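You operate a simulated robot arm through the tools that you are given. There is no shell and no other tool. Be economical: measure what you need, move in short steps, check, and stop when the job is done.

Carry out the task below with a simulated two-armed robot. There is one attempt and no reset: what you move stays moved.

TASK
Dust the side of the hat box, pull its strap tight and stand it on the shoe cupboard.
Fine: hold it still for both; use the black cloth and put it back. What is to be rubbed or washed off counts as gone when no trace of it is left.

It is judged by the outcome, as a careful person would: the job done as asked, and still so three seconds after it is handed in. It fails if anything else is knocked over, pushed out of place, dropped, spilled or broken. Flat cloth is picked up by pressing the open fingertips on it (5 to 10 N) and closing them slowly along it; thin cloth reads only 2 to 8 mm in the jaws.

THE ROBOT
Two 6-joint arms with two-finger parallel grippers on one trunk, on a base that drives. Base frame: it is fixed to the floor where the robot stands at the start and does not move with it; the origin is under the middle of the robot, x ahead of it, y to its left, z up. Readings come in cm, rad, newtons and seconds.
The left shoulder is at the start at [6.1, 18.8, 104.7], the right one opposite. Places, roughly: hat box (20x21x17 cm) [50, -30, 80]; hat box strap [40, -30, 80]; parcel box (22x14x15 cm) [50, 10, 30]; parcel strap [30, 10, 30]; top of the shoe cupboard [70, -90, 80]. Payload 1.57 kg a hand.
The TCP of each hand is the grasp point between the finger pads, 3 cm short of the fingertips. In the tool frame z runs along the fingers and y along their closing line. The gripper opens to 11 cm. The fingers are 2.4 cm wide and 1.2 cm thick; the gripper's body (4.8 by 11.2 cm) begins 7.8 cm behind the TCP.
Orientation is that of the tool frame in the base frame, as [roll, pitch, yaw] about the fixed x, y, z axes, in that order (R = Rz(yaw) Ry(pitch) Rx(roll)). With the fingers straight down and closing along the base's y, the tool's x points along the base's -x, its y along +y and its z along -z.

THE INTERFACE
- The arms move only by the tool apply_moves. It takes "left_steps", "right_steps" or both (then of equal length, played together; a hand with none holds still); each is a list of rows, each a list of 2 entries, a list of its own where there are three numbers: the shift along the tool's x, y, z in units of 50 mm (1.0 is 50 mm), then the turn, a rotation vector about the tool's x, y, z in units of 5 degrees (1.0 is 5 degrees). In form: [[[dx, dy, dz], [rx, ry, rz]], ...]. A call has 1 to 12 rows; each row shifts and turns the commanded pose from where the row before left it, along the tool's axes as they then stand. "left_gripper" and "right_gripper" are, for a hand that has rows, the closure in counts, from 0 (fully open) to 255 (shut), set as the call begins (left out, the last holds). A call with a number of a shift or a turn outside -1 to 1 is refused whole. Each row takes 0.2 s and may step no farther than 5 cm and 0.15 rad from the row before; otherwise, or with a gripper value out of range, the whole call is refused. A pose out of reach is approached as far as the arm can. The call stops where the force on the tool passes 40 N (or 10 N more than at its start, if that is more) or the arm is blocked; 0.2 s more then pass. Each finger travels about 15.3 cm/s and halts on what it meets, pressing with about 39 N; the grip force reading is that of the motor and also rises with nothing between the fingers. The clock runs only during rows and for 0.2 s after the last one: add rows that do not move to give the fingers time. The reply holds the time, the measured pose of the TCP, the force on the tool along the base axes, the opening and the grip force, in the units named above and with some noise, with the torque about the TCP (base axes, N m) and any sound that the robot's microphone picked up.
- Cameras (640 x 400 px; columns grow to the right, rows downward): "scene" is now at [0.46, -2.73, 158.21]; the picture's right is [-0.41, -0.91, 0.00], its down [-0.76, 0.35, -0.55] and it looks along [0.50, -0.23, -0.84] (base axes); focal length 248 px, centre (320, 200). "left" rides on the left gripper at [7, -1.6, -14.1] in its tool frame; the picture's right is [0.23, 0.97, 0.00], its down [-0.85, 0.20, -0.48] and it looks along [-0.47, 0.11, 0.88] (tool axes); focal length 222 px, centre (320, 200). "right" rides on the right gripper at [7, 1.6, -14.1] in its tool frame; the picture's right is [-0.23, 0.97, 0.00], its down [-0.86, -0.20, -0.48] and it looks along [-0.47, -0.11, 0.88] (tool axes); focal length 222 px, centre (320, 200). There is no depth. A picture from a camera that has moved, and an enlarged one, comes with that camera's place and axes in the base frame and with its lens.
- capture(camera): a new picture of that camera. The clock stands still meanwhile.
- lift_body(by): slides the trunk up (or, below 0, down) by that many cm; the arms and the scene camera ride with it, the base frame stays. It gives what a move gives, with no picture.
- steer(legs): drives the robot by 1 to 6 legs, each [ahead, left, turn to the left] in cm, cm and rad, along the robot's own axes; the way and the turn of a leg run together, so that a leg with both is an arc; at most 150 cm and 3.142 rad a leg. The arms and the cameras ride along, it lands a little off, and it stops where it bumps. It gives what a move gives.
- pan_tilt(pan, tilt): turns the head with the scene camera to pan (to the left, within 1.501 rad either way) and tilt (down, from -0.506 to 1.204), counted from straight ahead of the robot. It gives what a move gives.
- close_up(camera, box): a new picture of the part [left, top, right, bottom] of that camera's present view, enlarged. The clock stands still meanwhile.
- hand_in(): hands the job in; it is judged then, once.

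Go step by step. Nothing tells you exact positions but the pictures and the camera data: compare them with the known pose of the tool, close in by small moves and look again before you grip or let go. The budget is 120 turns and 88 pictures, counting those below and the enlarged ones. Unless the task says otherwise, let go and move clear before handing in, and close with one line.

The tools are called as name(argument=value, ...) on one line, values as JSON. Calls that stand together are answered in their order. apply_moves: Moves the arms, as the interface text tells. Its arguments: {"type":"object","properties":{"left_steps":{"type":"array","items":{"type":"array"}},"left_gripper":{"type":"number"},"right_steps":{"type":"array","items":{"type":"array"}},"right_gripper":{"type":"number"}},"required":[]} The other tools are called the same way: lift_body (by) slides the trunk up or down; steer (legs) drives the base; pan_tilt (pan, tilt) turns the head that bears the scene camera; capture (camera) takes a picture; close_up (camera, box) takes an enlarged picture of a part of a camera's view; hand_in () hands the job in.

At the start:

```text
time_s: 0.0
left_ee_pos: [40.56, -2.92, 104.06]
left_ee_rot: [-3.14, 0.001, -3.141]
left_wrist_force: [-0.3, 0.1, 1.5]
left_moment: [-0.01, -0.01, -0.02]
left_width: 11.01
left_grasp_force: 0.0
right_ee_pos: [37.7, -40.01, 97.3]
right_ee_rot: [3.14, 0.0, -3.141]
right_wrist_force: [0.5, -0.1, -0.3]
right_moment: [0.01, 0.01, -0.03]
right_width: 11.02
right_grasp_force: 0.1
trunk travel left (down, up): [-67.5, 31.5]
robot x, y, heading: [0.08, 0.13, -0.003]
head pan, tilt: [-0.426, 0.99]
```

scene: 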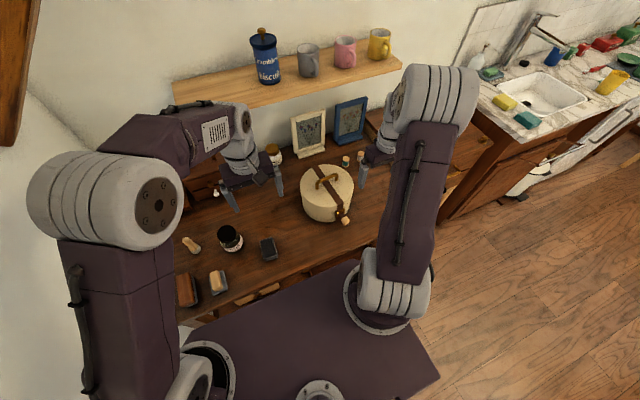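
right: 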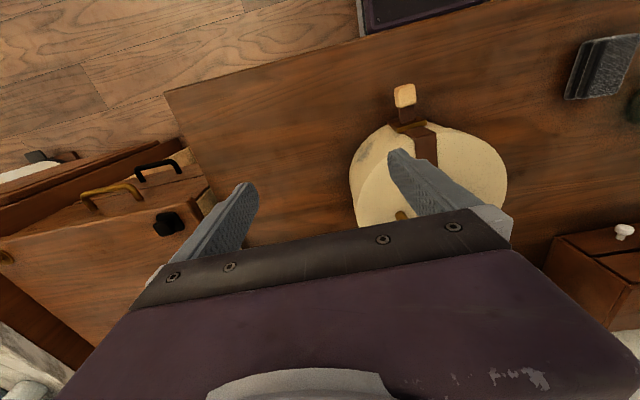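
left: 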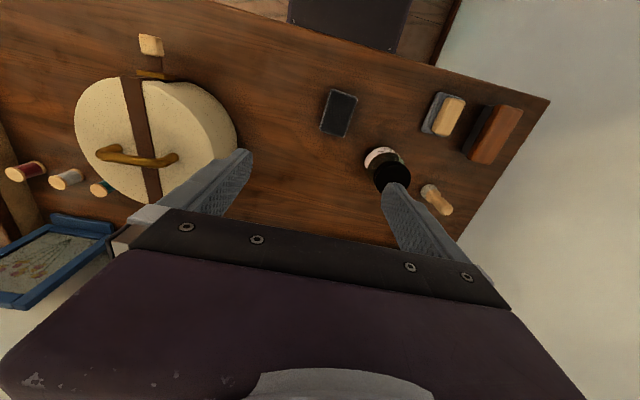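

I see the hat box on the table with a strap, a handle on the lid and a wooden toggle at its front, with a dark cloth or block beside it. I'll look closer first.

close_up(camera="scene", box=[170, 130, 410, 310])

close_up(camera="left", box=[40, 0, 560, 250])

close_up(camera="right", box=[310, 50, 640, 250])

```text
2.22 times, centred on (290, 220) of scene
camera zoom: at [0.46, -2.73, 158.21], right [-0.41, -0.91, 0.0], down [-0.76, 0.35, -0.55], along [0.5, -0.23, -0.84], focal length 550 px, centre (387, 156)
```

zoom: 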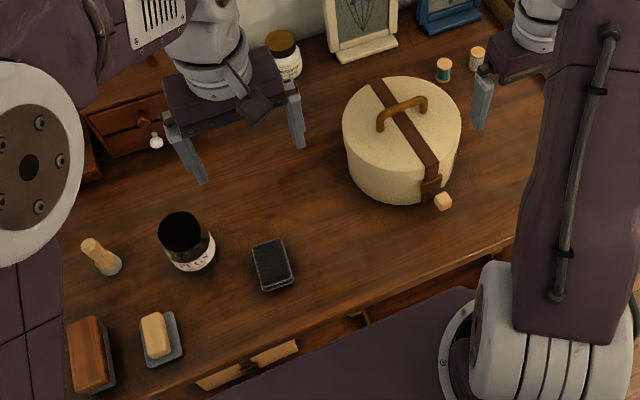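

```text
1.23 times, centred on (300, 125) of left
camera zoom: at [33.51, -4.6, 118.11], right [-0.23, 0.97, 0.0], down [0.85, 0.2, 0.48], along [0.47, 0.11, -0.88], focal length 273 px, centre (345, 292)
```

zoom: 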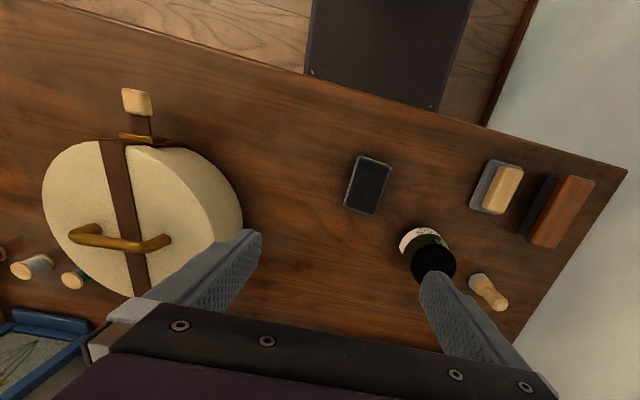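

```text
1.94 times, centred on (475, 150) of right
camera zoom: at [30.84, -38.4, 111.48], right [0.23, 0.97, 0.0], down [0.86, -0.2, 0.48], along [0.47, -0.11, -0.88], focal length 431 px, centre (19, 297)
```

zoom: 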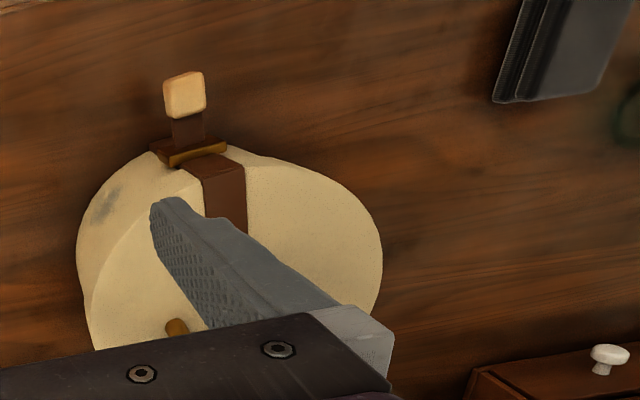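

pan_tilt(pan=-0.9, tilt=0.75)

capture(camera="scene")

close_up(camera="left", box=[290, 60, 550, 222])

close_up(camera="right", box=[0, 80, 280, 400])

```text
time_s: 0.9
left_ee_pos: [40.41, -3.06, 104.01]
left_ee_rot: [-3.139, 0.002, 3.139]
left_wrist_force: [0.3, -0.7, 0.7]
left_moment: [-0.01, -0.02, 0.0]
left_width: 10.99
left_grasp_force: 0.0
right_ee_pos: [37.56, -40.04, 97.35]
right_ee_rot: [-3.141, 0.0, -3.14]
right_wrist_force: [-1.0, 0.3, -0.2]
right_moment: [-0.02, 0.01, 0.01]
right_width: 11.02
right_grasp_force: 0.0
trunk travel left (down, up): [-67.5, 31.5]
robot x, y, heading: [-0.27, 0.21, 0.001]
head pan, tilt: [-0.901, 0.75]
```

```text
81 pictures are left
camera scene: at [-0.87, -6.38, 160.03], right [-0.78, -0.62, 0.0], down [-0.42, 0.53, -0.73], along [0.45, -0.57, -0.68], focal length 248 px, centre (320, 200)
```

scene: 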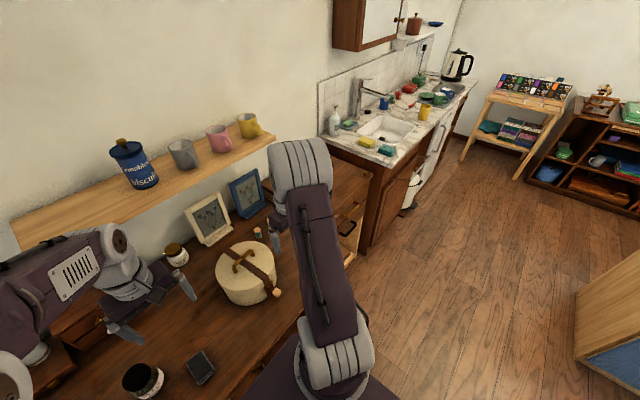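

```text
2.46 times, centred on (420, 141) of left
camera zoom: at [33.45, -4.65, 118.12], right [-0.23, 0.97, 0.0], down [0.85, 0.2, 0.48], along [0.47, 0.11, -0.88], focal length 547 px, centre (74, 345)
```

zoom: 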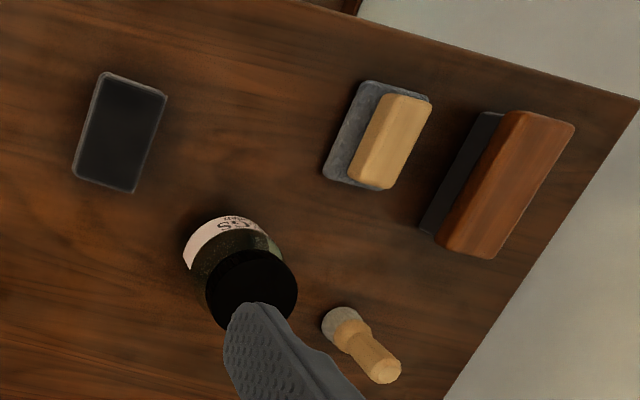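

```text
1.25 times, centred on (140, 240) of right
camera zoom: at [30.78, -38.44, 111.46], right [0.23, 0.97, 0.0], down [0.85, -0.2, 0.48], along [0.47, -0.11, -0.88], focal length 278 px, centre (545, 150)
```

zoom: 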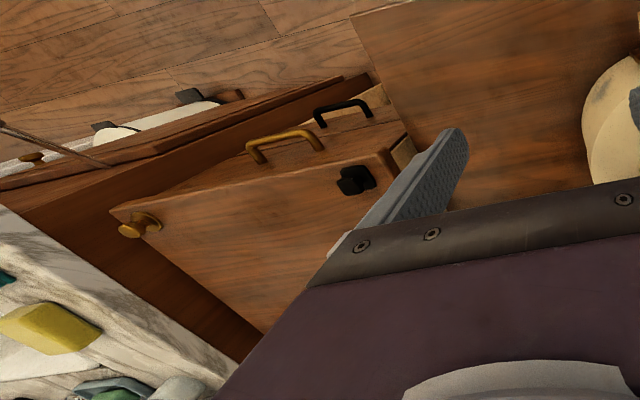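

apply_moves(right_steps=[[[0.3, -0.8, -0.4], [0, 0, 0]], [[0.3, -0.8, -0.4], [0, 0, 0]], [[0.3, -0.8, -0.4], [0, 0, 0]], [[0.3, -0.8, -0.4], [0, 0, 0]]])

capture(camera="right")

capture(camera="scene")

```text
time_s: 1.9
left_ee_pos: [40.53, -3.0, 104.12]
left_ee_rot: [3.14, 0.002, 3.14]
left_wrist_force: [-0.6, -1.1, -0.3]
left_moment: [0.04, -0.01, 0.0]
left_width: 11.01
left_grasp_force: 0.1
right_ee_pos: [31.81, -56.35, 105.15]
right_ee_rot: [3.14, 0.0, 3.141]
right_wrist_force: [0.5, 0.7, 0.4]
right_moment: [0.04, -0.03, 0.01]
right_width: 11.03
right_grasp_force: 0.0
trunk travel left (down, up): [-67.5, 31.5]
robot x, y, heading: [0.1, -0.13, 0.004]
head pan, tilt: [-0.901, 0.75]
```

```text
78 pictures are left
camera right: at [24.87, -54.82, 119.31], right [0.23, 0.97, 0.0], down [0.86, -0.2, 0.48], along [0.47, -0.11, -0.88], focal length 222 px, centre (320, 200)
```

right: 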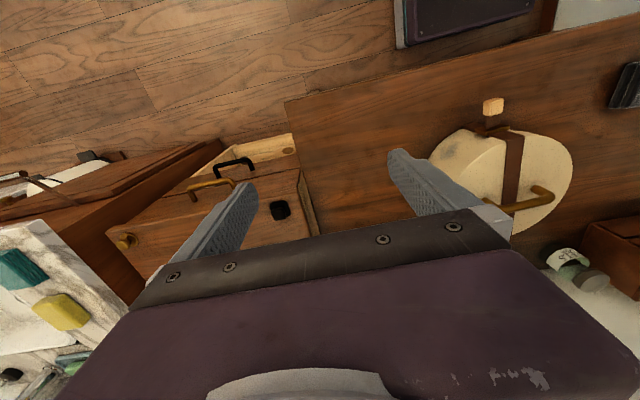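

```text
77 pictures are left
camera scene: at [-0.92, -6.59, 160.02], right [-0.78, -0.62, 0.0], down [-0.42, 0.54, -0.73], along [0.45, -0.57, -0.68], focal length 248 px, centre (320, 200)
```

scene: 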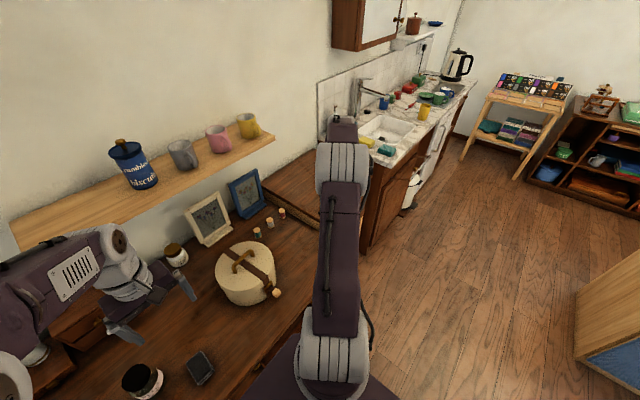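

apply_moves(right_steps=[[[0.3, 0.9, -0.2], [0, 0, 0]], [[0.3, 0.9, -0.2], [0, 0, 0]], [[0.3, 0.9, 0], [0, 0, 0]], [[0.3, 0.9, 0], [0, 0, 0]], [[0, 0.9, 0], [0, 0, 0]], [[0, 0.9, 0], [0, 0, 0]]])

pan_tilt(pan=-1.0, tilt=0.8)

capture(camera="scene")

capture(camera="right")

```text
time_s: 3.3
left_ee_pos: [40.6, -2.84, 104.05]
left_ee_rot: [3.141, 0.001, 3.14]
left_wrist_force: [-0.8, -0.6, 0.3]
left_moment: [-0.02, -0.02, 0.01]
left_width: 11.0
left_grasp_force: 0.0
right_ee_pos: [25.59, -28.71, 107.32]
right_ee_rot: [-3.138, -0.001, 3.141]
right_wrist_force: [-0.1, -0.5, 0.2]
right_moment: [-0.01, -0.01, 0.03]
right_width: 11.01
right_grasp_force: 0.0
trunk travel left (down, up): [-67.5, 31.5]
robot x, y, heading: [-0.22, -0.19, -0.002]
head pan, tilt: [-0.901, 0.75]
```

```text
time_s: 4.0
left_ee_pos: [40.53, -3.03, 104.03]
left_ee_rot: [-3.14, 0.002, 3.139]
left_wrist_force: [0.4, 0.8, -0.8]
left_moment: [-0.02, -0.02, -0.01]
left_width: 11.0
left_grasp_force: 0.1
right_ee_pos: [25.62, -28.86, 107.39]
right_ee_rot: [3.141, 0.0, 3.142]
right_wrist_force: [0.3, -0.8, -0.1]
right_moment: [-0.01, 0.02, -0.01]
right_width: 11.0
right_grasp_force: 0.1
trunk travel left (down, up): [-67.5, 31.5]
robot x, y, heading: [0.04, -0.09, -0.003]
head pan, tilt: [-1.0, 0.799]
```

```text
76 pictures are left
camera scene: at [-1.66, -6.67, 159.64], right [-0.84, -0.54, 0.0], down [-0.39, 0.6, -0.7], along [0.38, -0.59, -0.72], focal length 248 px, centre (320, 200)
```

scene: 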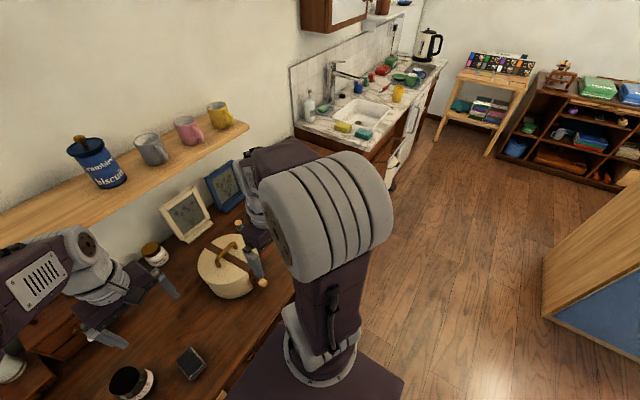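

```text
75 pictures are left
camera right: at [18.75, -27.27, 121.54], right [0.23, 0.97, 0.0], down [0.86, -0.2, 0.48], along [0.47, -0.11, -0.88], focal length 222 px, centre (320, 200)
```

right: 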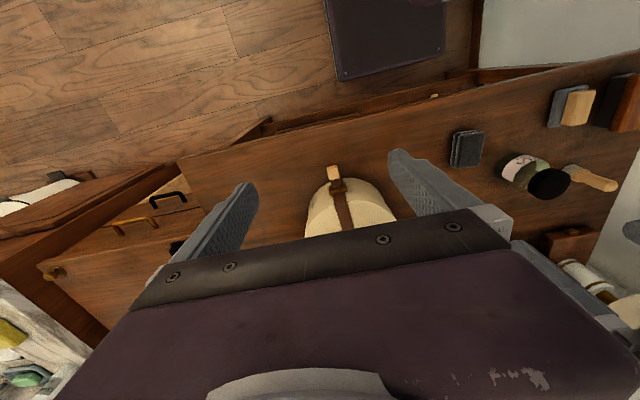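

close_up(camera="right", box=[430, 110, 510, 180])

close_up(camera="left", box=[300, 70, 380, 150])

close_up(camera="right", box=[0, 120, 260, 320])

```text
5.71 times, centred on (470, 145) of right
camera zoom: at [18.75, -27.27, 121.54], right [0.23, 0.97, 0.0], down [0.86, -0.2, 0.48], along [0.47, -0.11, -0.88], focal length 1269 px, centre (-537, 514)
```

zoom: 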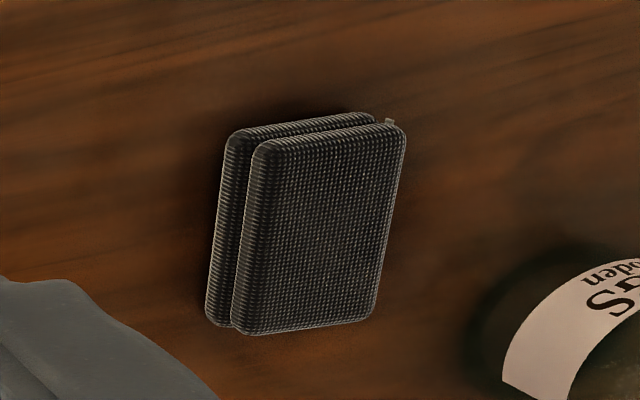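

```text
5.00 times, centred on (340, 110) of left
camera zoom: at [33.45, -4.64, 118.12], right [-0.23, 0.97, 0.0], down [0.85, 0.2, 0.48], along [0.47, 0.11, -0.88], focal length 1111 px, centre (220, 650)
```

zoom: 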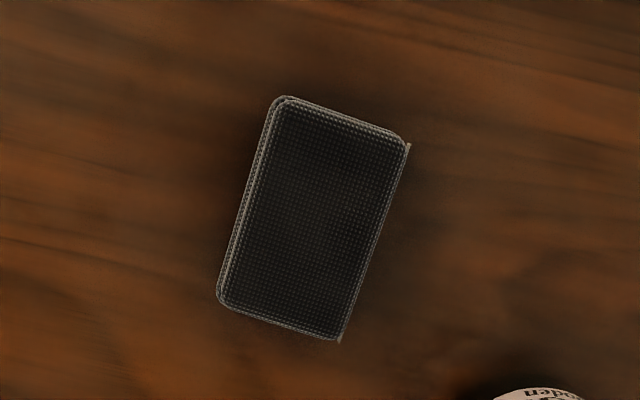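

```text
2.00 times, centred on (130, 220) of right
camera zoom: at [18.75, -27.27, 121.54], right [0.23, 0.97, 0.0], down [0.86, -0.2, 0.48], along [0.47, -0.11, -0.88], focal length 444 px, centre (700, 160)
```

zoom: 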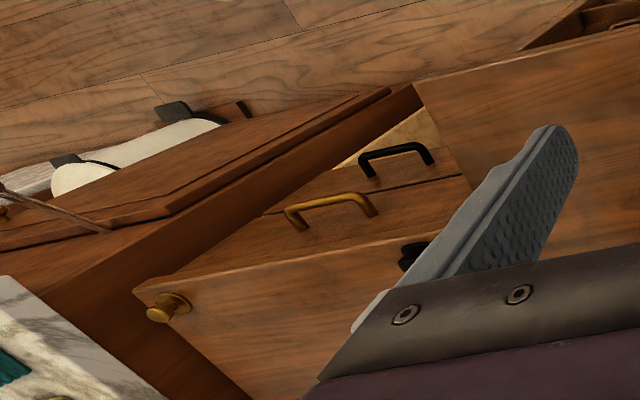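

The black cloth is the folded pad, about 7 cm along x and 4.5 cm along y, centred near [38.4, -0.2, 76]. I'll move the left hand aside and bring the right hand above it.

apply_moves(left_steps=[[[0, 0.9, 0], [0, 0, 0]], [[0, 0.9, 0], [0, 0, 0]], [[0, 0.9, 0], [0, 0, 0]], [[0, 0.9, 0], [0, 0, 0]], [[0, 0.9, 0], [0, 0, 0]], [[0, 0.9, 0], [0, 0, 0]], [[0, 0, 0], [0, 0, 0]], [[0, 0, 0], [0, 0, 0]]], right_steps=[[[0, 0, 0], [0, 0, 0]], [[0, 0, 0], [0, 0, 0]], [[-0.4, 0.9, 0.3], [0, 0, 0]], [[-0.5, 0.9, 0.5], [0, 0, 0]], [[-0.5, 0.8, 0.5], [0, 0, 0]], [[-0.5, 0.8, 0.5], [0, 0, 0]], [[-0.4, 0.8, 0.5], [0, 0, 0]], [[0, 0.9, 0.3], [0, 0, 0.6]]])

capture(camera="right")

```text
refused: row 3 steps farther than a row can; nothing moved
```

```text
71 pictures are left
camera right: at [18.75, -27.27, 121.54], right [0.23, 0.97, 0.0], down [0.86, -0.2, 0.48], along [0.47, -0.11, -0.88], focal length 222 px, centre (320, 200)
```

right: 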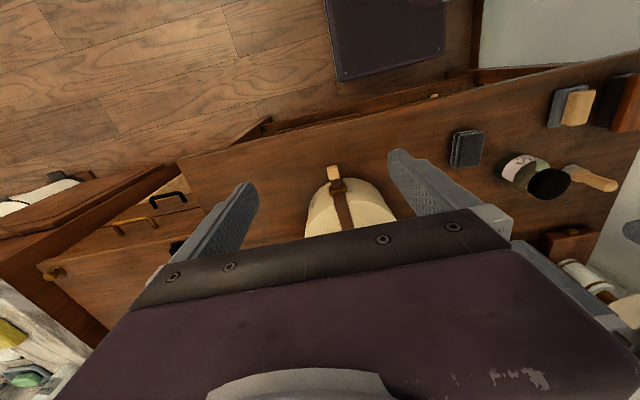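

The row was too long, so I'll use shorter rows.

apply_moves(left_steps=[[[0, 0.9, 0], [0, 0, 0]], [[0, 0.9, 0], [0, 0, 0]], [[0, 0.9, 0], [0, 0, 0]], [[0, 0.9, 0], [0, 0, 0]], [[0, 0.9, 0], [0, 0, 0]], [[0, 0.9, 0], [0, 0, 0]], [[0, 0, 0], [0, 0, 0]], [[0, 0, 0], [0, 0, 0]], [[0, 0, 0], [0, 0, 0]], [[0, 0, 0], [0, 0, 0]]], right_steps=[[[0, 0, 0], [0, 0, 0]], [[0, 0, 0], [0, 0, 0]], [[-0.32, 0.71, 0.375], [0, 0, 0]], [[-0.32, 0.71, 0.375], [0, 0, 0]], [[-0.32, 0.71, 0.375], [0, 0, 0]], [[-0.32, 0.71, 0.375], [0, 0, 0]], [[-0.32, 0.71, 0.375], [0, 0, 0]], [[-0.32, 0.71, 0.375], [0, 0, 0]], [[-0.32, 0.71, 0.375], [0, 0, 0]], [[-0.32, 0.71, 0.375], [0, 0, 0.6]]])

capture(camera="right")

```text
time_s: 6.2
left_ee_pos: [40.61, 23.07, 104.25]
left_ee_rot: [3.134, 0.001, 3.139]
left_wrist_force: [0.7, -0.4, -0.6]
left_moment: [-0.01, 0.04, -0.01]
left_width: 11.0
left_grasp_force: 0.0
right_ee_pos: [38.38, -1.3, 92.16]
right_ee_rot: [3.132, -0.003, 3.088]
right_wrist_force: [0.3, 0.2, -0.4]
right_moment: [0.03, -0.01, 0.0]
right_width: 11.0
right_grasp_force: 0.1
trunk travel left (down, up): [-67.5, 31.5]
robot x, y, heading: [-0.13, 0.17, -0.002]
head pan, tilt: [-1.0, 0.799]
```

```text
70 pictures are left
camera right: at [31.74, 0.42, 106.4], right [0.28, 0.96, 0.01], down [0.84, -0.25, 0.47], along [0.46, -0.12, -0.88], focal length 222 px, centre (320, 200)
```

right: 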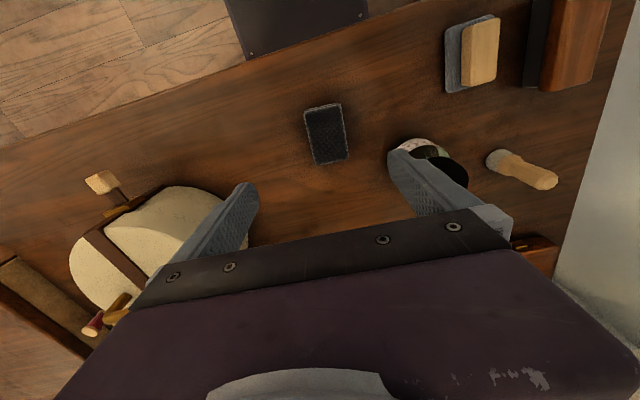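

apply_moves(right_steps=[[[0, 0.2, 0.6], [0, 0, 0]], [[0, 0, 0.6], [0, 0, 0]], [[0, 0, 0.6], [0, 0, 0]], [[0, 0, 0.6], [0, 0, 0]], [[0, 0, 0.4], [0, 0, 0]]], right_gripper=81)

capture(camera="right")

pan_tilt(pan=-0.05, tilt=1.05)

capture(camera="scene")

```text
time_s: 7.4
left_ee_pos: [40.67, 23.09, 104.44]
left_ee_rot: [3.133, 0.0, 3.14]
left_wrist_force: [0.1, 1.0, 0.3]
left_moment: [-0.02, 0.03, 0.01]
left_width: 11.01
left_grasp_force: 0.0
right_ee_pos: [38.5, -0.31, 78.37]
right_ee_rot: [3.132, -0.002, 3.089]
right_wrist_force: [-0.2, 0.1, 0.5]
right_moment: [0.01, 0.01, -0.04]
right_width: 7.51
right_grasp_force: 0.1
trunk travel left (down, up): [-67.5, 31.5]
robot x, y, heading: [-0.06, 0.16, -0.0]
head pan, tilt: [-1.0, 0.799]
```

```text
69 pictures are left
camera right: at [31.68, 1.5, 92.55], right [0.28, 0.96, 0.01], down [0.84, -0.25, 0.48], along [0.46, -0.12, -0.88], focal length 222 px, centre (320, 200)
```

right: 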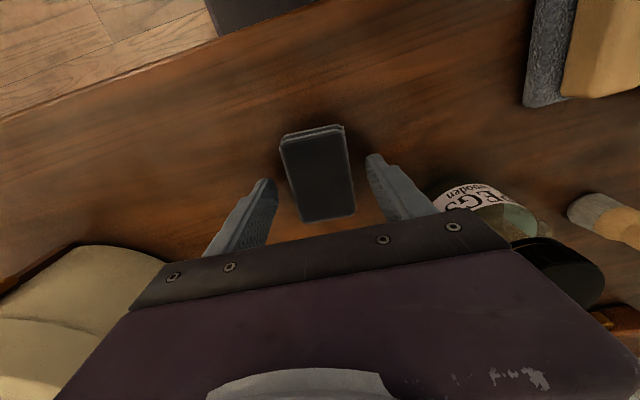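

```text
time_s: 8.6
left_ee_pos: [40.52, 23.02, 104.4]
left_ee_rot: [3.132, -0.001, -3.141]
left_wrist_force: [-0.2, -0.2, -0.2]
left_moment: [0.01, 0.02, 0.01]
left_width: 10.98
left_grasp_force: 0.1
right_ee_pos: [38.47, -0.32, 78.5]
right_ee_rot: [3.13, 0.0, 3.089]
right_wrist_force: [0.6, -0.5, -0.5]
right_moment: [0.03, 0.01, 0.01]
right_width: 7.52
right_grasp_force: 0.1
trunk travel left (down, up): [-67.5, 31.5]
robot x, y, heading: [0.22, -0.17, -0.004]
head pan, tilt: [-0.051, 1.051]
```

```text
68 pictures are left
camera scene: at [0.68, -2.18, 157.74], right [-0.1, -1.0, -0.01], down [-0.87, 0.09, -0.49], along [0.49, -0.04, -0.87], focal length 248 px, centre (320, 200)
```

scene: 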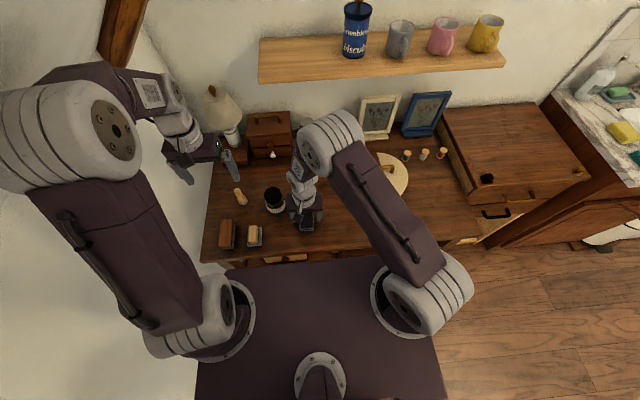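

close_up(camera="scene", box=[370, 80, 640, 250])

apply_moves(right_steps=[[[0, 0, 0.3], [0, 0, 0]], [[0, 0, 0.25], [0, 0, 0]]])

capture(camera="right")

```text
2.35 times, centred on (505, 165) of scene
camera zoom: at [0.68, -2.18, 157.74], right [-0.1, -1.0, -0.01], down [-0.87, 0.09, -0.49], along [0.49, -0.04, -0.87], focal length 583 px, centre (-115, 282)
```

zoom: 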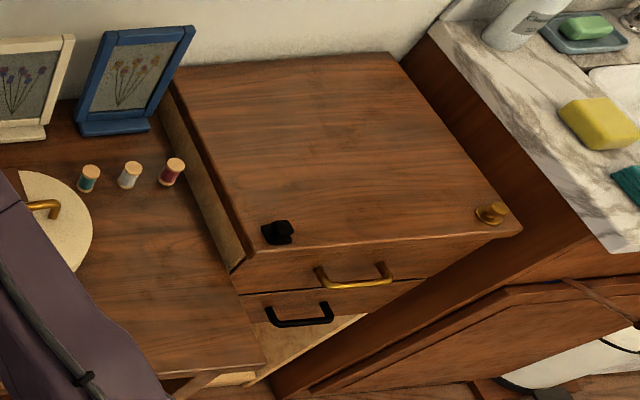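

```text
time_s: 9.1
left_ee_pos: [40.51, 22.85, 104.49]
left_ee_rot: [3.131, 0.0, 3.14]
left_wrist_force: [-0.5, 0.1, 0.6]
left_moment: [0.0, 0.02, 0.0]
left_width: 10.99
left_grasp_force: 0.1
right_ee_pos: [38.53, -0.34, 77.0]
right_ee_rot: [3.131, -0.003, 3.09]
right_wrist_force: [-0.8, -0.6, 1.2]
right_moment: [-0.09, 0.02, -0.04]
right_width: 7.5
right_grasp_force: 0.1
trunk travel left (down, up): [-67.5, 31.5]
robot x, y, heading: [-0.02, -0.41, -0.002]
head pan, tilt: [-0.051, 1.051]
stopped in row 2 (right hand): the force on the tool passed its limit (the readings are from after the stop); the commanded pose is now the measured one
```

```text
66 pictures are left
camera right: at [31.79, 1.44, 91.23], right [0.28, 0.96, 0.01], down [0.84, -0.25, 0.47], along [0.46, -0.12, -0.88], focal length 222 px, centre (320, 200)
```

right: 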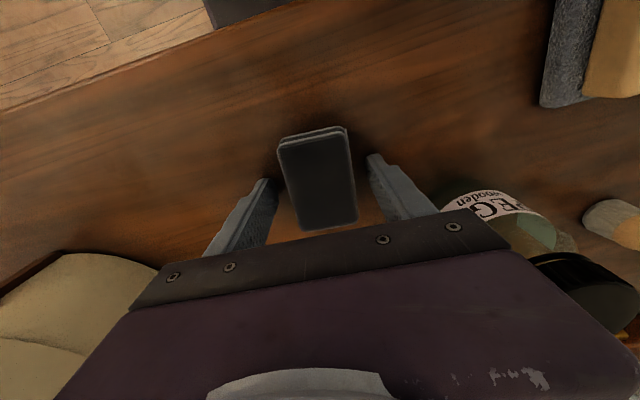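

The fingertips touched the table at a TCP height of about 77, so the table top is near z 74. I'll lift slightly and close on the pad.

apply_moves(right_steps=[[[0, 0, -0.08], [0, 0, 0]], [[0, 0, 0], [0, 0, 0]], [[0, 0, 0], [0, 0, 0]], [[0, 0, 0], [0, 0, 0]]], right_gripper=170)

capture(camera="right")

```text
time_s: 10.1
left_ee_pos: [40.53, 22.95, 104.38]
left_ee_rot: [3.13, 0.0, 3.141]
left_wrist_force: [0.6, 0.6, -0.8]
left_moment: [-0.03, 0.0, 0.02]
left_width: 11.0
left_grasp_force: 0.0
right_ee_pos: [38.44, -0.32, 77.39]
right_ee_rot: [3.13, -0.004, 3.09]
right_wrist_force: [-0.2, -0.4, 0.6]
right_moment: [0.0, 0.0, 0.02]
right_width: 4.87
right_grasp_force: 38.9
trunk travel left (down, up): [-67.5, 31.5]
robot x, y, heading: [-0.05, -0.33, -0.001]
head pan, tilt: [-0.051, 1.051]
```

```text
65 pictures are left
camera right: at [31.78, 1.44, 91.5], right [0.28, 0.96, 0.01], down [0.84, -0.25, 0.47], along [0.46, -0.12, -0.88], focal length 222 px, centre (320, 200)
```

right: 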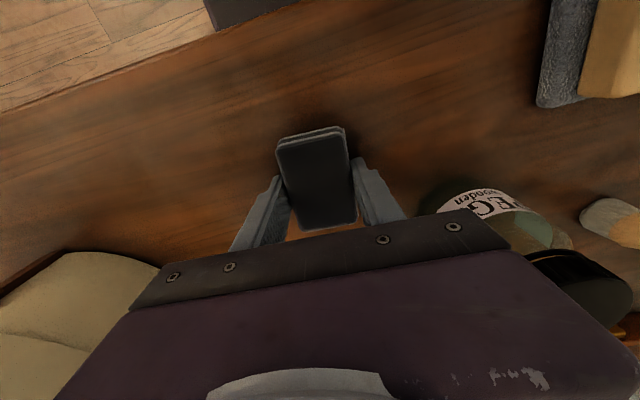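

apply_moves(right_steps=[[[0, 0, -0.3], [0, 0, 0]], [[0, 0, -0.6], [0, 0, 0]], [[0, 0, -0.8], [0, 0, 0]], [[0, 0, -0.9], [0, 0, 0]], [[0, 0, -0.9], [0, 0, 0]], [[0.4, -0.8, -0.4], [0, 0, 0]], [[0.4, -0.8, 0], [0, 0, 0]], [[0.4, -0.8, 0], [0, 0, 0]], [[0.4, -0.8, 0], [0, 0, 0]], [[0.4, -0.8, 0], [0, 0, 0]], [[0.4, -0.8, 0], [0, 0, 0]], [[0, -0.8, 0], [0, 0, 0]]])

pan_tilt(pan=-0.55, tilt=0.95)

capture(camera="right")

capture(camera="scene")

```text
time_s: 12.7
left_ee_pos: [40.52, 22.95, 104.32]
left_ee_rot: [3.133, 0.0, -3.142]
left_wrist_force: [-0.7, -0.5, 0.4]
left_moment: [0.01, 0.0, -0.03]
left_width: 11.0
left_grasp_force: 0.2
right_ee_pos: [26.31, -28.41, 97.03]
right_ee_rot: [3.129, -0.003, 3.089]
right_wrist_force: [-0.3, 0.0, 0.9]
right_moment: [-0.01, 0.02, 0.01]
right_width: 4.9
right_grasp_force: 39.0
right hand out of reach, approached as far as the arm can: row 11
trunk travel left (down, up): [-67.5, 31.5]
robot x, y, heading: [0.26, 0.14, 0.004]
head pan, tilt: [-0.051, 1.051]
```

```text
time_s: 13.6
left_ee_pos: [40.63, 22.99, 104.43]
left_ee_rot: [3.132, 0.001, 3.14]
left_wrist_force: [0.1, -0.3, -0.6]
left_moment: [-0.01, 0.05, -0.03]
left_width: 11.01
left_grasp_force: 0.1
right_ee_pos: [26.27, -28.22, 97.15]
right_ee_rot: [3.132, -0.004, 3.089]
right_wrist_force: [-0.3, 0.0, -0.1]
right_moment: [0.01, 0.01, 0.02]
right_width: 4.88
right_grasp_force: 38.6
trunk travel left (down, up): [-67.5, 31.5]
robot x, y, heading: [-0.03, -0.34, 0.001]
head pan, tilt: [-0.55, 0.949]
```

```text
64 pictures are left
camera right: at [19.54, -26.4, 111.25], right [0.28, 0.96, 0.01], down [0.84, -0.25, 0.47], along [0.46, -0.13, -0.88], focal length 222 px, centre (320, 200)
```

right: 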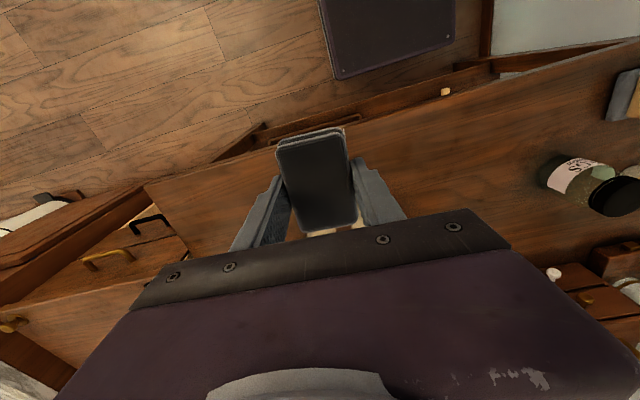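

```text
63 pictures are left
camera scene: at [0.22, -5.19, 158.41], right [-0.52, -0.85, -0.01], down [-0.69, 0.43, -0.58], along [0.5, -0.3, -0.82], focal length 248 px, centre (320, 200)
```

scene: 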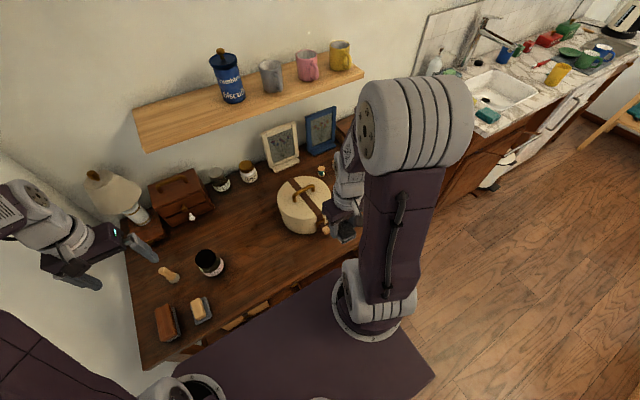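

The dust spot triangulates to about [41.6, -34.4, 79.1] on the box side. I'll turn the right hand (pad end) toward it at a safe height, and start the left hand toward the lid handle with a 90° turn.

apply_moves(right_steps=[[[-0.4, -0.6, 0], [0, 0, 0]], [[-0.4, -0.6, 0], [0, 0, 0]], [[-0.4, -0.6, 0], [0, 0, 0]], [[-0.4, -0.6, 0], [0, 0, -0.93]], [[0, 0, 0], [0, 0, -0.93]], [[0, 0, 0], [0, 0, -0.93]], [[0, 0, 0], [0, 0, -0.93]], [[0, 0, 0], [0, 0, -0.93]], [[0, 0, 0], [0, 0, -0.93]], [[0, 0, 0], [0, 0, -0.93]], [[0, 0, 0], [0, 0, -0.93]], [[0, 0, 0], [0, 0, -0.93]]], left_steps=[[[0, -0.9, 0], [0, 0, 0]], [[0, -0.9, 0], [0, 0, 0]], [[0, -0.9, 0], [0, 0, 0]], [[0, 0, 0], [0, 0, 1]], [[0, 0, 0], [0, 0, 1]], [[0, 0, 0], [0, 0, 1]], [[0, 0, 0], [0, 0, 1]], [[0, 0, 0], [0, 0, 1]], [[0, 0, 0], [0, 0, 1]], [[0, 0, 0], [0, 0, 1]], [[0, 0, 0], [0, 0, 1]], [[0, 0, 0], [0, 0, 1]]])

capture(camera="right")

```text
time_s: 16.2
left_ee_pos: [40.5, 10.43, 104.16]
left_ee_rot: [-3.14, 0.003, 2.353]
left_wrist_force: [0.2, -0.5, 0.1]
left_moment: [-0.01, 0.0, -0.04]
left_width: 10.98
left_grasp_force: 0.0
right_ee_pos: [33.57, -39.51, 97.32]
right_ee_rot: [-3.14, -0.002, -2.461]
right_wrist_force: [0.4, 0.3, -0.9]
right_moment: [0.01, 0.0, -0.02]
right_width: 4.87
right_grasp_force: 38.9
trunk travel left (down, up): [-67.5, 31.5]
robot x, y, heading: [-0.05, -0.42, -0.003]
head pan, tilt: [-0.55, 0.949]
```

```text
62 pictures are left
camera right: at [27.24, -42.62, 111.47], right [-0.44, 0.9, 0.0], down [0.79, 0.38, 0.48], along [0.43, 0.21, -0.88], focal length 222 px, centre (320, 200)
```

right: 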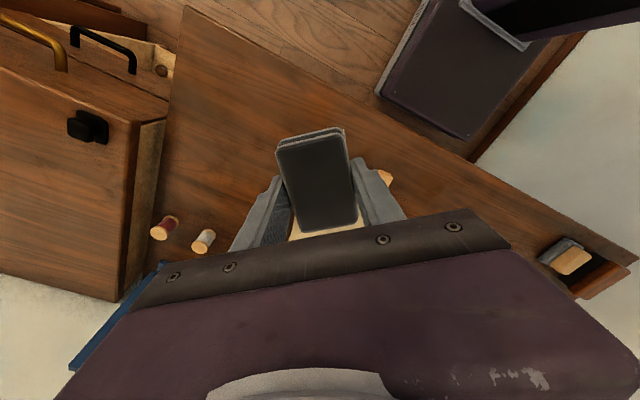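

apply_moves(left_steps=[[[0, 0, 0], [0, 0, 1]], [[0, 0, 0], [0, 0, 1]], [[0, 0, 0], [0, 0, 1]], [[0, 0, 0], [0, 0, 1]], [[0, 0, 0], [0, 0, 1]], [[0, 0, 0], [0, 0, 1]], [[0, 0, 0], [0, 0, 1]], [[0, 0, 0], [0, 0, 1]], [[0, 0, 0], [0, 0, 1]]])

apply_moves(left_steps=[[[-0.75, 0.18, 0], [0, 0, 0]], [[-0.75, 0.18, 0], [0, 0, 0]], [[-0.75, 0.18, 0], [0, 0, 0]], [[-0.75, 0.18, 0], [0, 0, 0]], [[-0.75, 0.18, 0], [0, 0, 0]], [[-0.75, 0.18, 0], [0, 0, 0]], [[-0.75, 0.18, 0], [0, 0, 0]], [[-0.75, 0.18, 0], [0, 0, 0]], [[-0.75, 0.18, 0], [0, 0, 0]], [[-0.75, 0.18, 0], [0, 0, 0]]])

capture(camera="left")

capture(camera="scene")

```text
time_s: 18.2
left_ee_pos: [40.43, 10.44, 104.11]
left_ee_rot: [-3.141, 0.001, 1.568]
left_wrist_force: [1.0, 0.1, -0.5]
left_moment: [0.01, 0.02, 0.0]
left_width: 10.99
left_grasp_force: 0.1
right_ee_pos: [33.56, -39.36, 97.12]
right_ee_rot: [-3.139, -0.001, -2.463]
right_wrist_force: [0.7, -0.8, -0.5]
right_moment: [0.0, -0.03, 0.02]
right_width: 4.86
right_grasp_force: 38.9
trunk travel left (down, up): [-67.5, 31.5]
robot x, y, heading: [-0.23, 0.17, 0.003]
head pan, tilt: [-0.55, 0.949]
```

```text
time_s: 20.4
left_ee_pos: [43.08, -18.75, 102.67]
left_ee_rot: [-3.141, 0.0, 1.57]
left_wrist_force: [-0.2, 0.3, -0.8]
left_moment: [0.0, -0.01, 0.03]
left_width: 10.98
left_grasp_force: 0.0
left hand out of reach, approached as far as the arm can: row 7, 8, 9, 10
right_ee_pos: [33.46, -39.44, 97.31]
right_ee_rot: [3.14, -0.002, -2.465]
right_wrist_force: [0.6, -0.8, -1.3]
right_moment: [-0.01, 0.0, 0.0]
right_width: 4.86
right_grasp_force: 38.9
trunk travel left (down, up): [-67.5, 31.5]
robot x, y, heading: [-0.27, -0.28, 0.0]
head pan, tilt: [-0.55, 0.949]
```

```text
61 pictures are left
camera left: at [41.42, -11.83, 116.64], right [0.97, 0.23, 0.0], down [0.2, -0.85, 0.48], along [0.11, -0.47, -0.88], focal length 222 px, centre (320, 200)
```

left: 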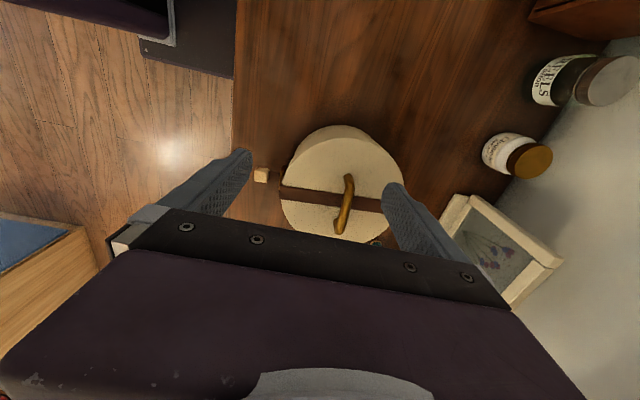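

```text
60 pictures are left
camera scene: at [0.18, -3.72, 158.48], right [-0.52, -0.85, 0.0], down [-0.69, 0.43, -0.58], along [0.5, -0.3, -0.81], focal length 248 px, centre (320, 200)
```

scene: 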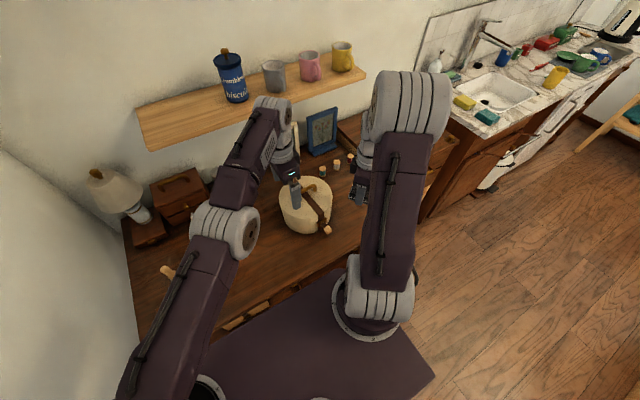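

The left arm can't quite reach the handle from here, so I'll shift the base about 16 cm to the right.

steer(legs=[[0, -16, 0]])

capture(camera="left")

capture(camera="right")

```text
time_s: 21.9
left_ee_pos: [43.27, -34.67, 102.65]
left_ee_rot: [3.141, 0.001, 1.571]
left_wrist_force: [0.3, -0.4, -0.8]
left_moment: [-0.01, 0.02, -0.02]
left_width: 11.0
left_grasp_force: 0.0
right_ee_pos: [33.67, -55.56, 97.44]
right_ee_rot: [3.141, -0.005, -2.462]
right_wrist_force: [-0.7, 0.1, -0.4]
right_moment: [0.0, 0.02, 0.01]
right_width: 4.86
right_grasp_force: 38.7
trunk travel left (down, up): [-67.5, 31.5]
robot x, y, heading: [0.34, -16.14, 0.004]
head pan, tilt: [-0.55, 0.949]
```

```text
59 pictures are left
camera left: at [41.51, -27.77, 116.65], right [0.97, 0.23, 0.0], down [0.2, -0.85, 0.48], along [0.11, -0.47, -0.88], focal length 222 px, centre (320, 200)
```

left: 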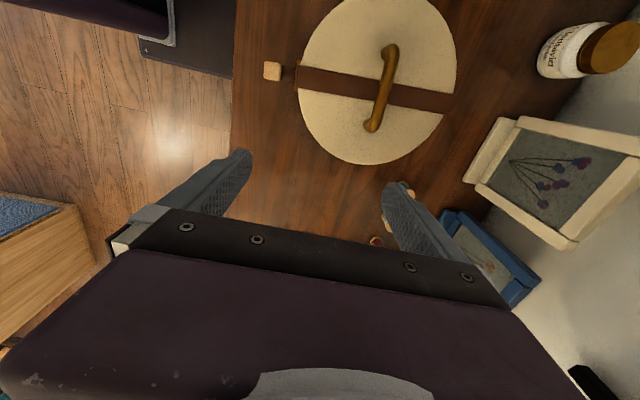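

```text
58 pictures are left
camera right: at [27.32, -58.64, 111.5], right [-0.44, 0.9, 0.0], down [0.79, 0.38, 0.48], along [0.43, 0.21, -0.88], focal length 222 px, centre (320, 200)
```

right: 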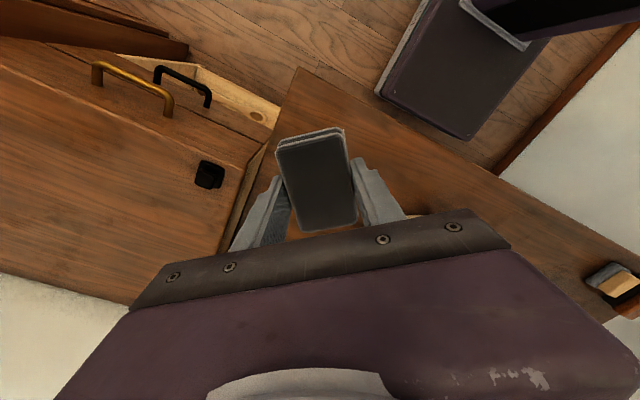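

apply_moves(left_steps=[[[0.3, 0.2, 0], [0, 0, -0.6]], [[0.3, 0.2, 0], [0, 0, -0.6]]])

```text
time_s: 22.5
left_ee_pos: [45.18, -31.72, 102.71]
left_ee_rot: [-3.141, 0.002, 1.679]
left_wrist_force: [0.3, 0.3, -0.4]
left_moment: [-0.02, -0.01, 0.01]
left_width: 11.02
left_grasp_force: 0.0
right_ee_pos: [33.58, -55.57, 97.36]
right_ee_rot: [3.141, -0.003, -2.461]
right_wrist_force: [-0.6, 0.4, -1.7]
right_moment: [0.03, 0.01, -0.04]
right_width: 4.86
right_grasp_force: 38.3
trunk travel left (down, up): [-67.5, 31.5]
robot x, y, heading: [0.07, -16.23, 0.005]
head pan, tilt: [-0.55, 0.949]
```

apply_moves(left_steps=[[[0.39, 0.4, 0], [0, 0, 0]], [[0.39, 0.41, 0.3], [0, 0, 0]], [[0, 0, 0.6], [0, 0, 0]], [[0, 0, 0.6], [0, 0, 0]]], left_gripper=93)

capture(camera="left")

capture(camera="scene")

```text
time_s: 23.5
left_ee_pos: [48.79, -27.34, 95.09]
left_ee_rot: [-3.14, -0.001, 1.677]
left_wrist_force: [0.0, 0.9, 0.4]
left_moment: [-0.01, 0.02, 0.02]
left_width: 6.96
left_grasp_force: 0.1
right_ee_pos: [33.73, -55.6, 97.31]
right_ee_rot: [-3.141, -0.003, -2.461]
right_wrist_force: [-0.3, 0.8, 0.0]
right_moment: [-0.01, 0.03, 0.01]
right_width: 4.86
right_grasp_force: 39.2
trunk travel left (down, up): [-67.5, 31.5]
robot x, y, heading: [0.2, -16.08, 0.007]
head pan, tilt: [-0.55, 0.949]
```

```text
57 pictures are left
camera left: at [46.41, -20.63, 109.1], right [0.94, 0.33, 0.0], down [0.29, -0.83, 0.48], along [0.16, -0.45, -0.88], focal length 222 px, centre (320, 200)
```

left: 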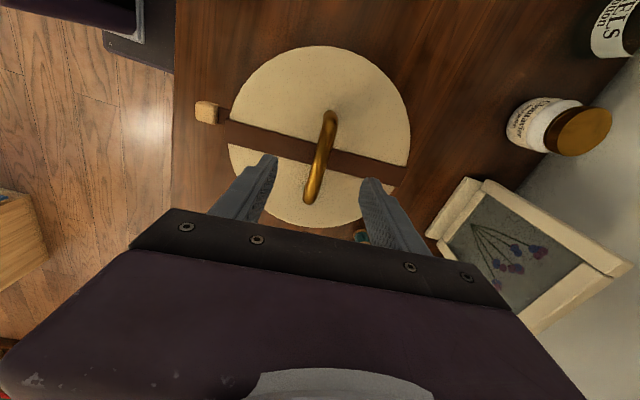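

```text
56 pictures are left
camera scene: at [0.32, -19.82, 158.49], right [-0.52, -0.85, 0.0], down [-0.69, 0.42, -0.58], along [0.5, -0.3, -0.81], focal length 248 px, centre (320, 200)
```

scene: 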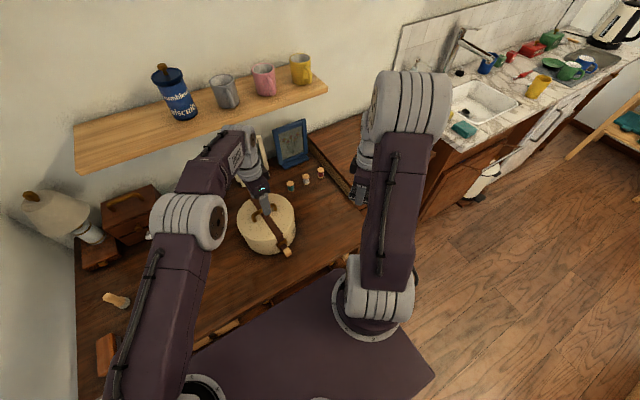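

apply_moves(left_steps=[[[0.1, 0, 0.5], [0, 0, 0]], [[0, 0, 0.3], [0, 0, 0]]])

capture(camera="left")

```text
time_s: 24.1
left_ee_pos: [48.7, -26.88, 90.93]
left_ee_rot: [-3.141, 0.002, 1.675]
left_wrist_force: [-0.5, 0.7, 0.4]
left_moment: [0.01, 0.02, 0.0]
left_width: 6.99
left_grasp_force: 0.0
right_ee_pos: [33.69, -55.57, 97.22]
right_ee_rot: [3.138, -0.005, -2.462]
right_wrist_force: [-0.1, -0.9, -0.8]
right_moment: [0.02, -0.03, -0.01]
right_width: 4.87
right_grasp_force: 39.4
trunk travel left (down, up): [-67.5, 31.5]
robot x, y, heading: [0.3, -16.34, 0.006]
head pan, tilt: [-0.55, 0.949]
```

```text
55 pictures are left
camera left: at [46.27, -20.11, 105.02], right [0.94, 0.33, 0.0], down [0.29, -0.83, 0.48], along [0.16, -0.45, -0.88], focal length 222 px, centre (320, 200)
```

left: 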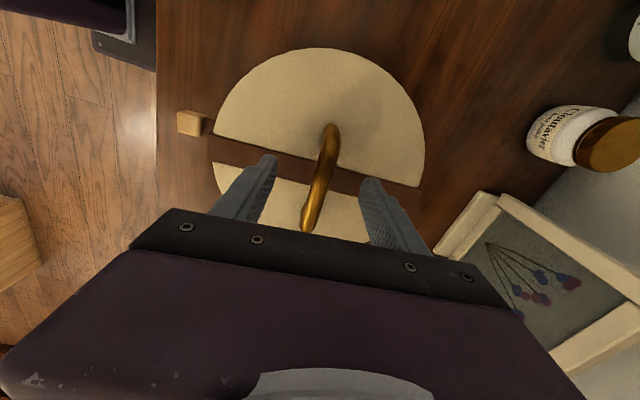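

apply_moves(left_steps=[[[0, 0, 0.2], [0, 0, 0]], [[0, 0, 0.14], [0, 0, 0]], [[0, 0, 0.12], [0, 0, 0]]])

close_up(camera="left", box=[160, 30, 480, 230])

close_up(camera="scene", box=[200, 140, 340, 280])

```text
time_s: 24.9
left_ee_pos: [48.71, -26.92, 89.07]
left_ee_rot: [3.139, 0.006, 1.676]
left_wrist_force: [0.5, 0.0, 12.3]
left_moment: [0.09, 0.49, -0.03]
left_width: 6.91
left_grasp_force: 0.1
right_ee_pos: [33.5, -55.58, 97.35]
right_ee_rot: [-3.14, -0.002, -2.462]
right_wrist_force: [0.6, 0.4, -0.3]
right_moment: [-0.01, -0.03, -0.02]
right_width: 4.88
right_grasp_force: 39.2
trunk travel left (down, up): [-67.5, 31.5]
robot x, y, heading: [-0.19, -16.11, 0.004]
head pan, tilt: [-0.55, 0.949]
```

```text
2.00 times, centred on (320, 130) of left
camera zoom: at [46.2, -20.18, 103.03], right [0.94, 0.33, 0.0], down [0.29, -0.83, 0.48], along [0.16, -0.46, -0.88], focal length 444 px, centre (320, 340)
```

zoom: 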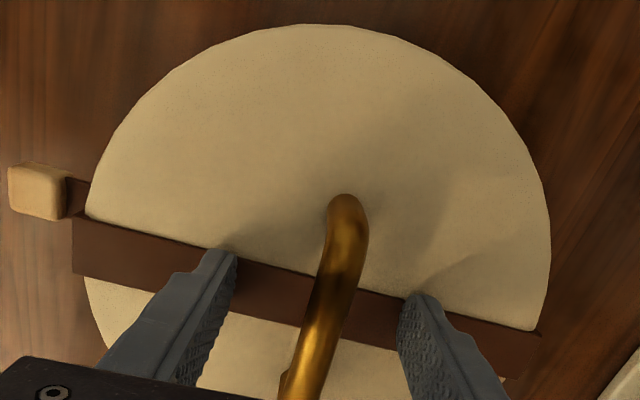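

```text
2.86 times, centred on (270, 210) of scene
camera zoom: at [0.0, -19.76, 158.51], right [-0.52, -0.85, 0.0], down [-0.69, 0.42, -0.58], along [0.5, -0.3, -0.81], focal length 708 px, centre (463, 171)
```

zoom: 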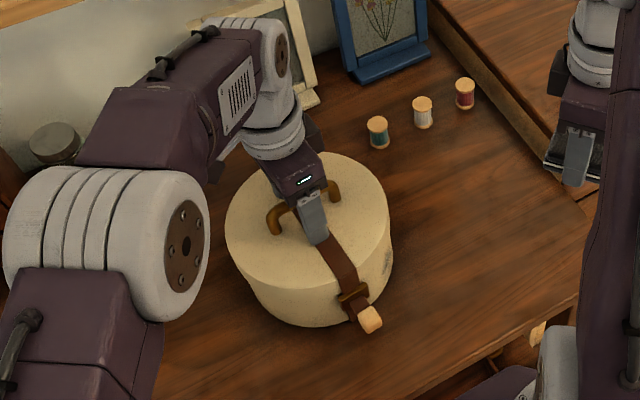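

The fingertips touched the lid, so it's at about z 86. I'll raise 6 mm and close on the handle bar.

apply_moves(left_steps=[[[0, 0, -0.14], [0, 0, 0]], [[0, 0, 0], [0, 0, 0]], [[0, 0, 0], [0, 0, 0]], [[0, 0, 0], [0, 0, 0]], [[0, 0, 0], [0, 0, 0]]], left_gripper=255)

close_up(camera="left", box=[160, 30, 480, 230])

```text
time_s: 26.1
left_ee_pos: [48.83, -26.87, 89.56]
left_ee_rot: [3.141, 0.001, 1.675]
left_wrist_force: [0.2, 0.1, -0.4]
left_moment: [0.02, -0.04, 0.0]
left_width: 1.34
left_grasp_force: 29.8
right_ee_pos: [33.6, -55.54, 97.27]
right_ee_rot: [3.138, -0.004, -2.461]
right_wrist_force: [-0.3, 0.4, 0.1]
right_moment: [-0.03, -0.01, -0.01]
right_width: 4.88
right_grasp_force: 38.5
trunk travel left (down, up): [-67.5, 31.5]
robot x, y, heading: [0.3, -16.21, 0.0]
head pan, tilt: [-0.55, 0.949]
```

```text
2.00 times, centred on (320, 130) of left
camera zoom: at [46.33, -20.21, 103.52], right [0.94, 0.33, 0.0], down [0.29, -0.83, 0.48], along [0.16, -0.45, -0.88], focal length 444 px, centre (320, 340)
```

zoom: 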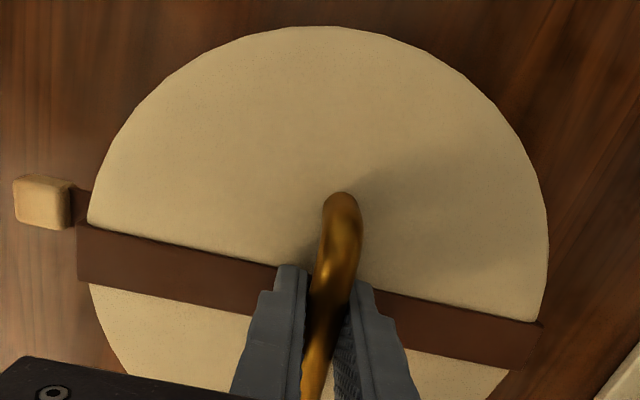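

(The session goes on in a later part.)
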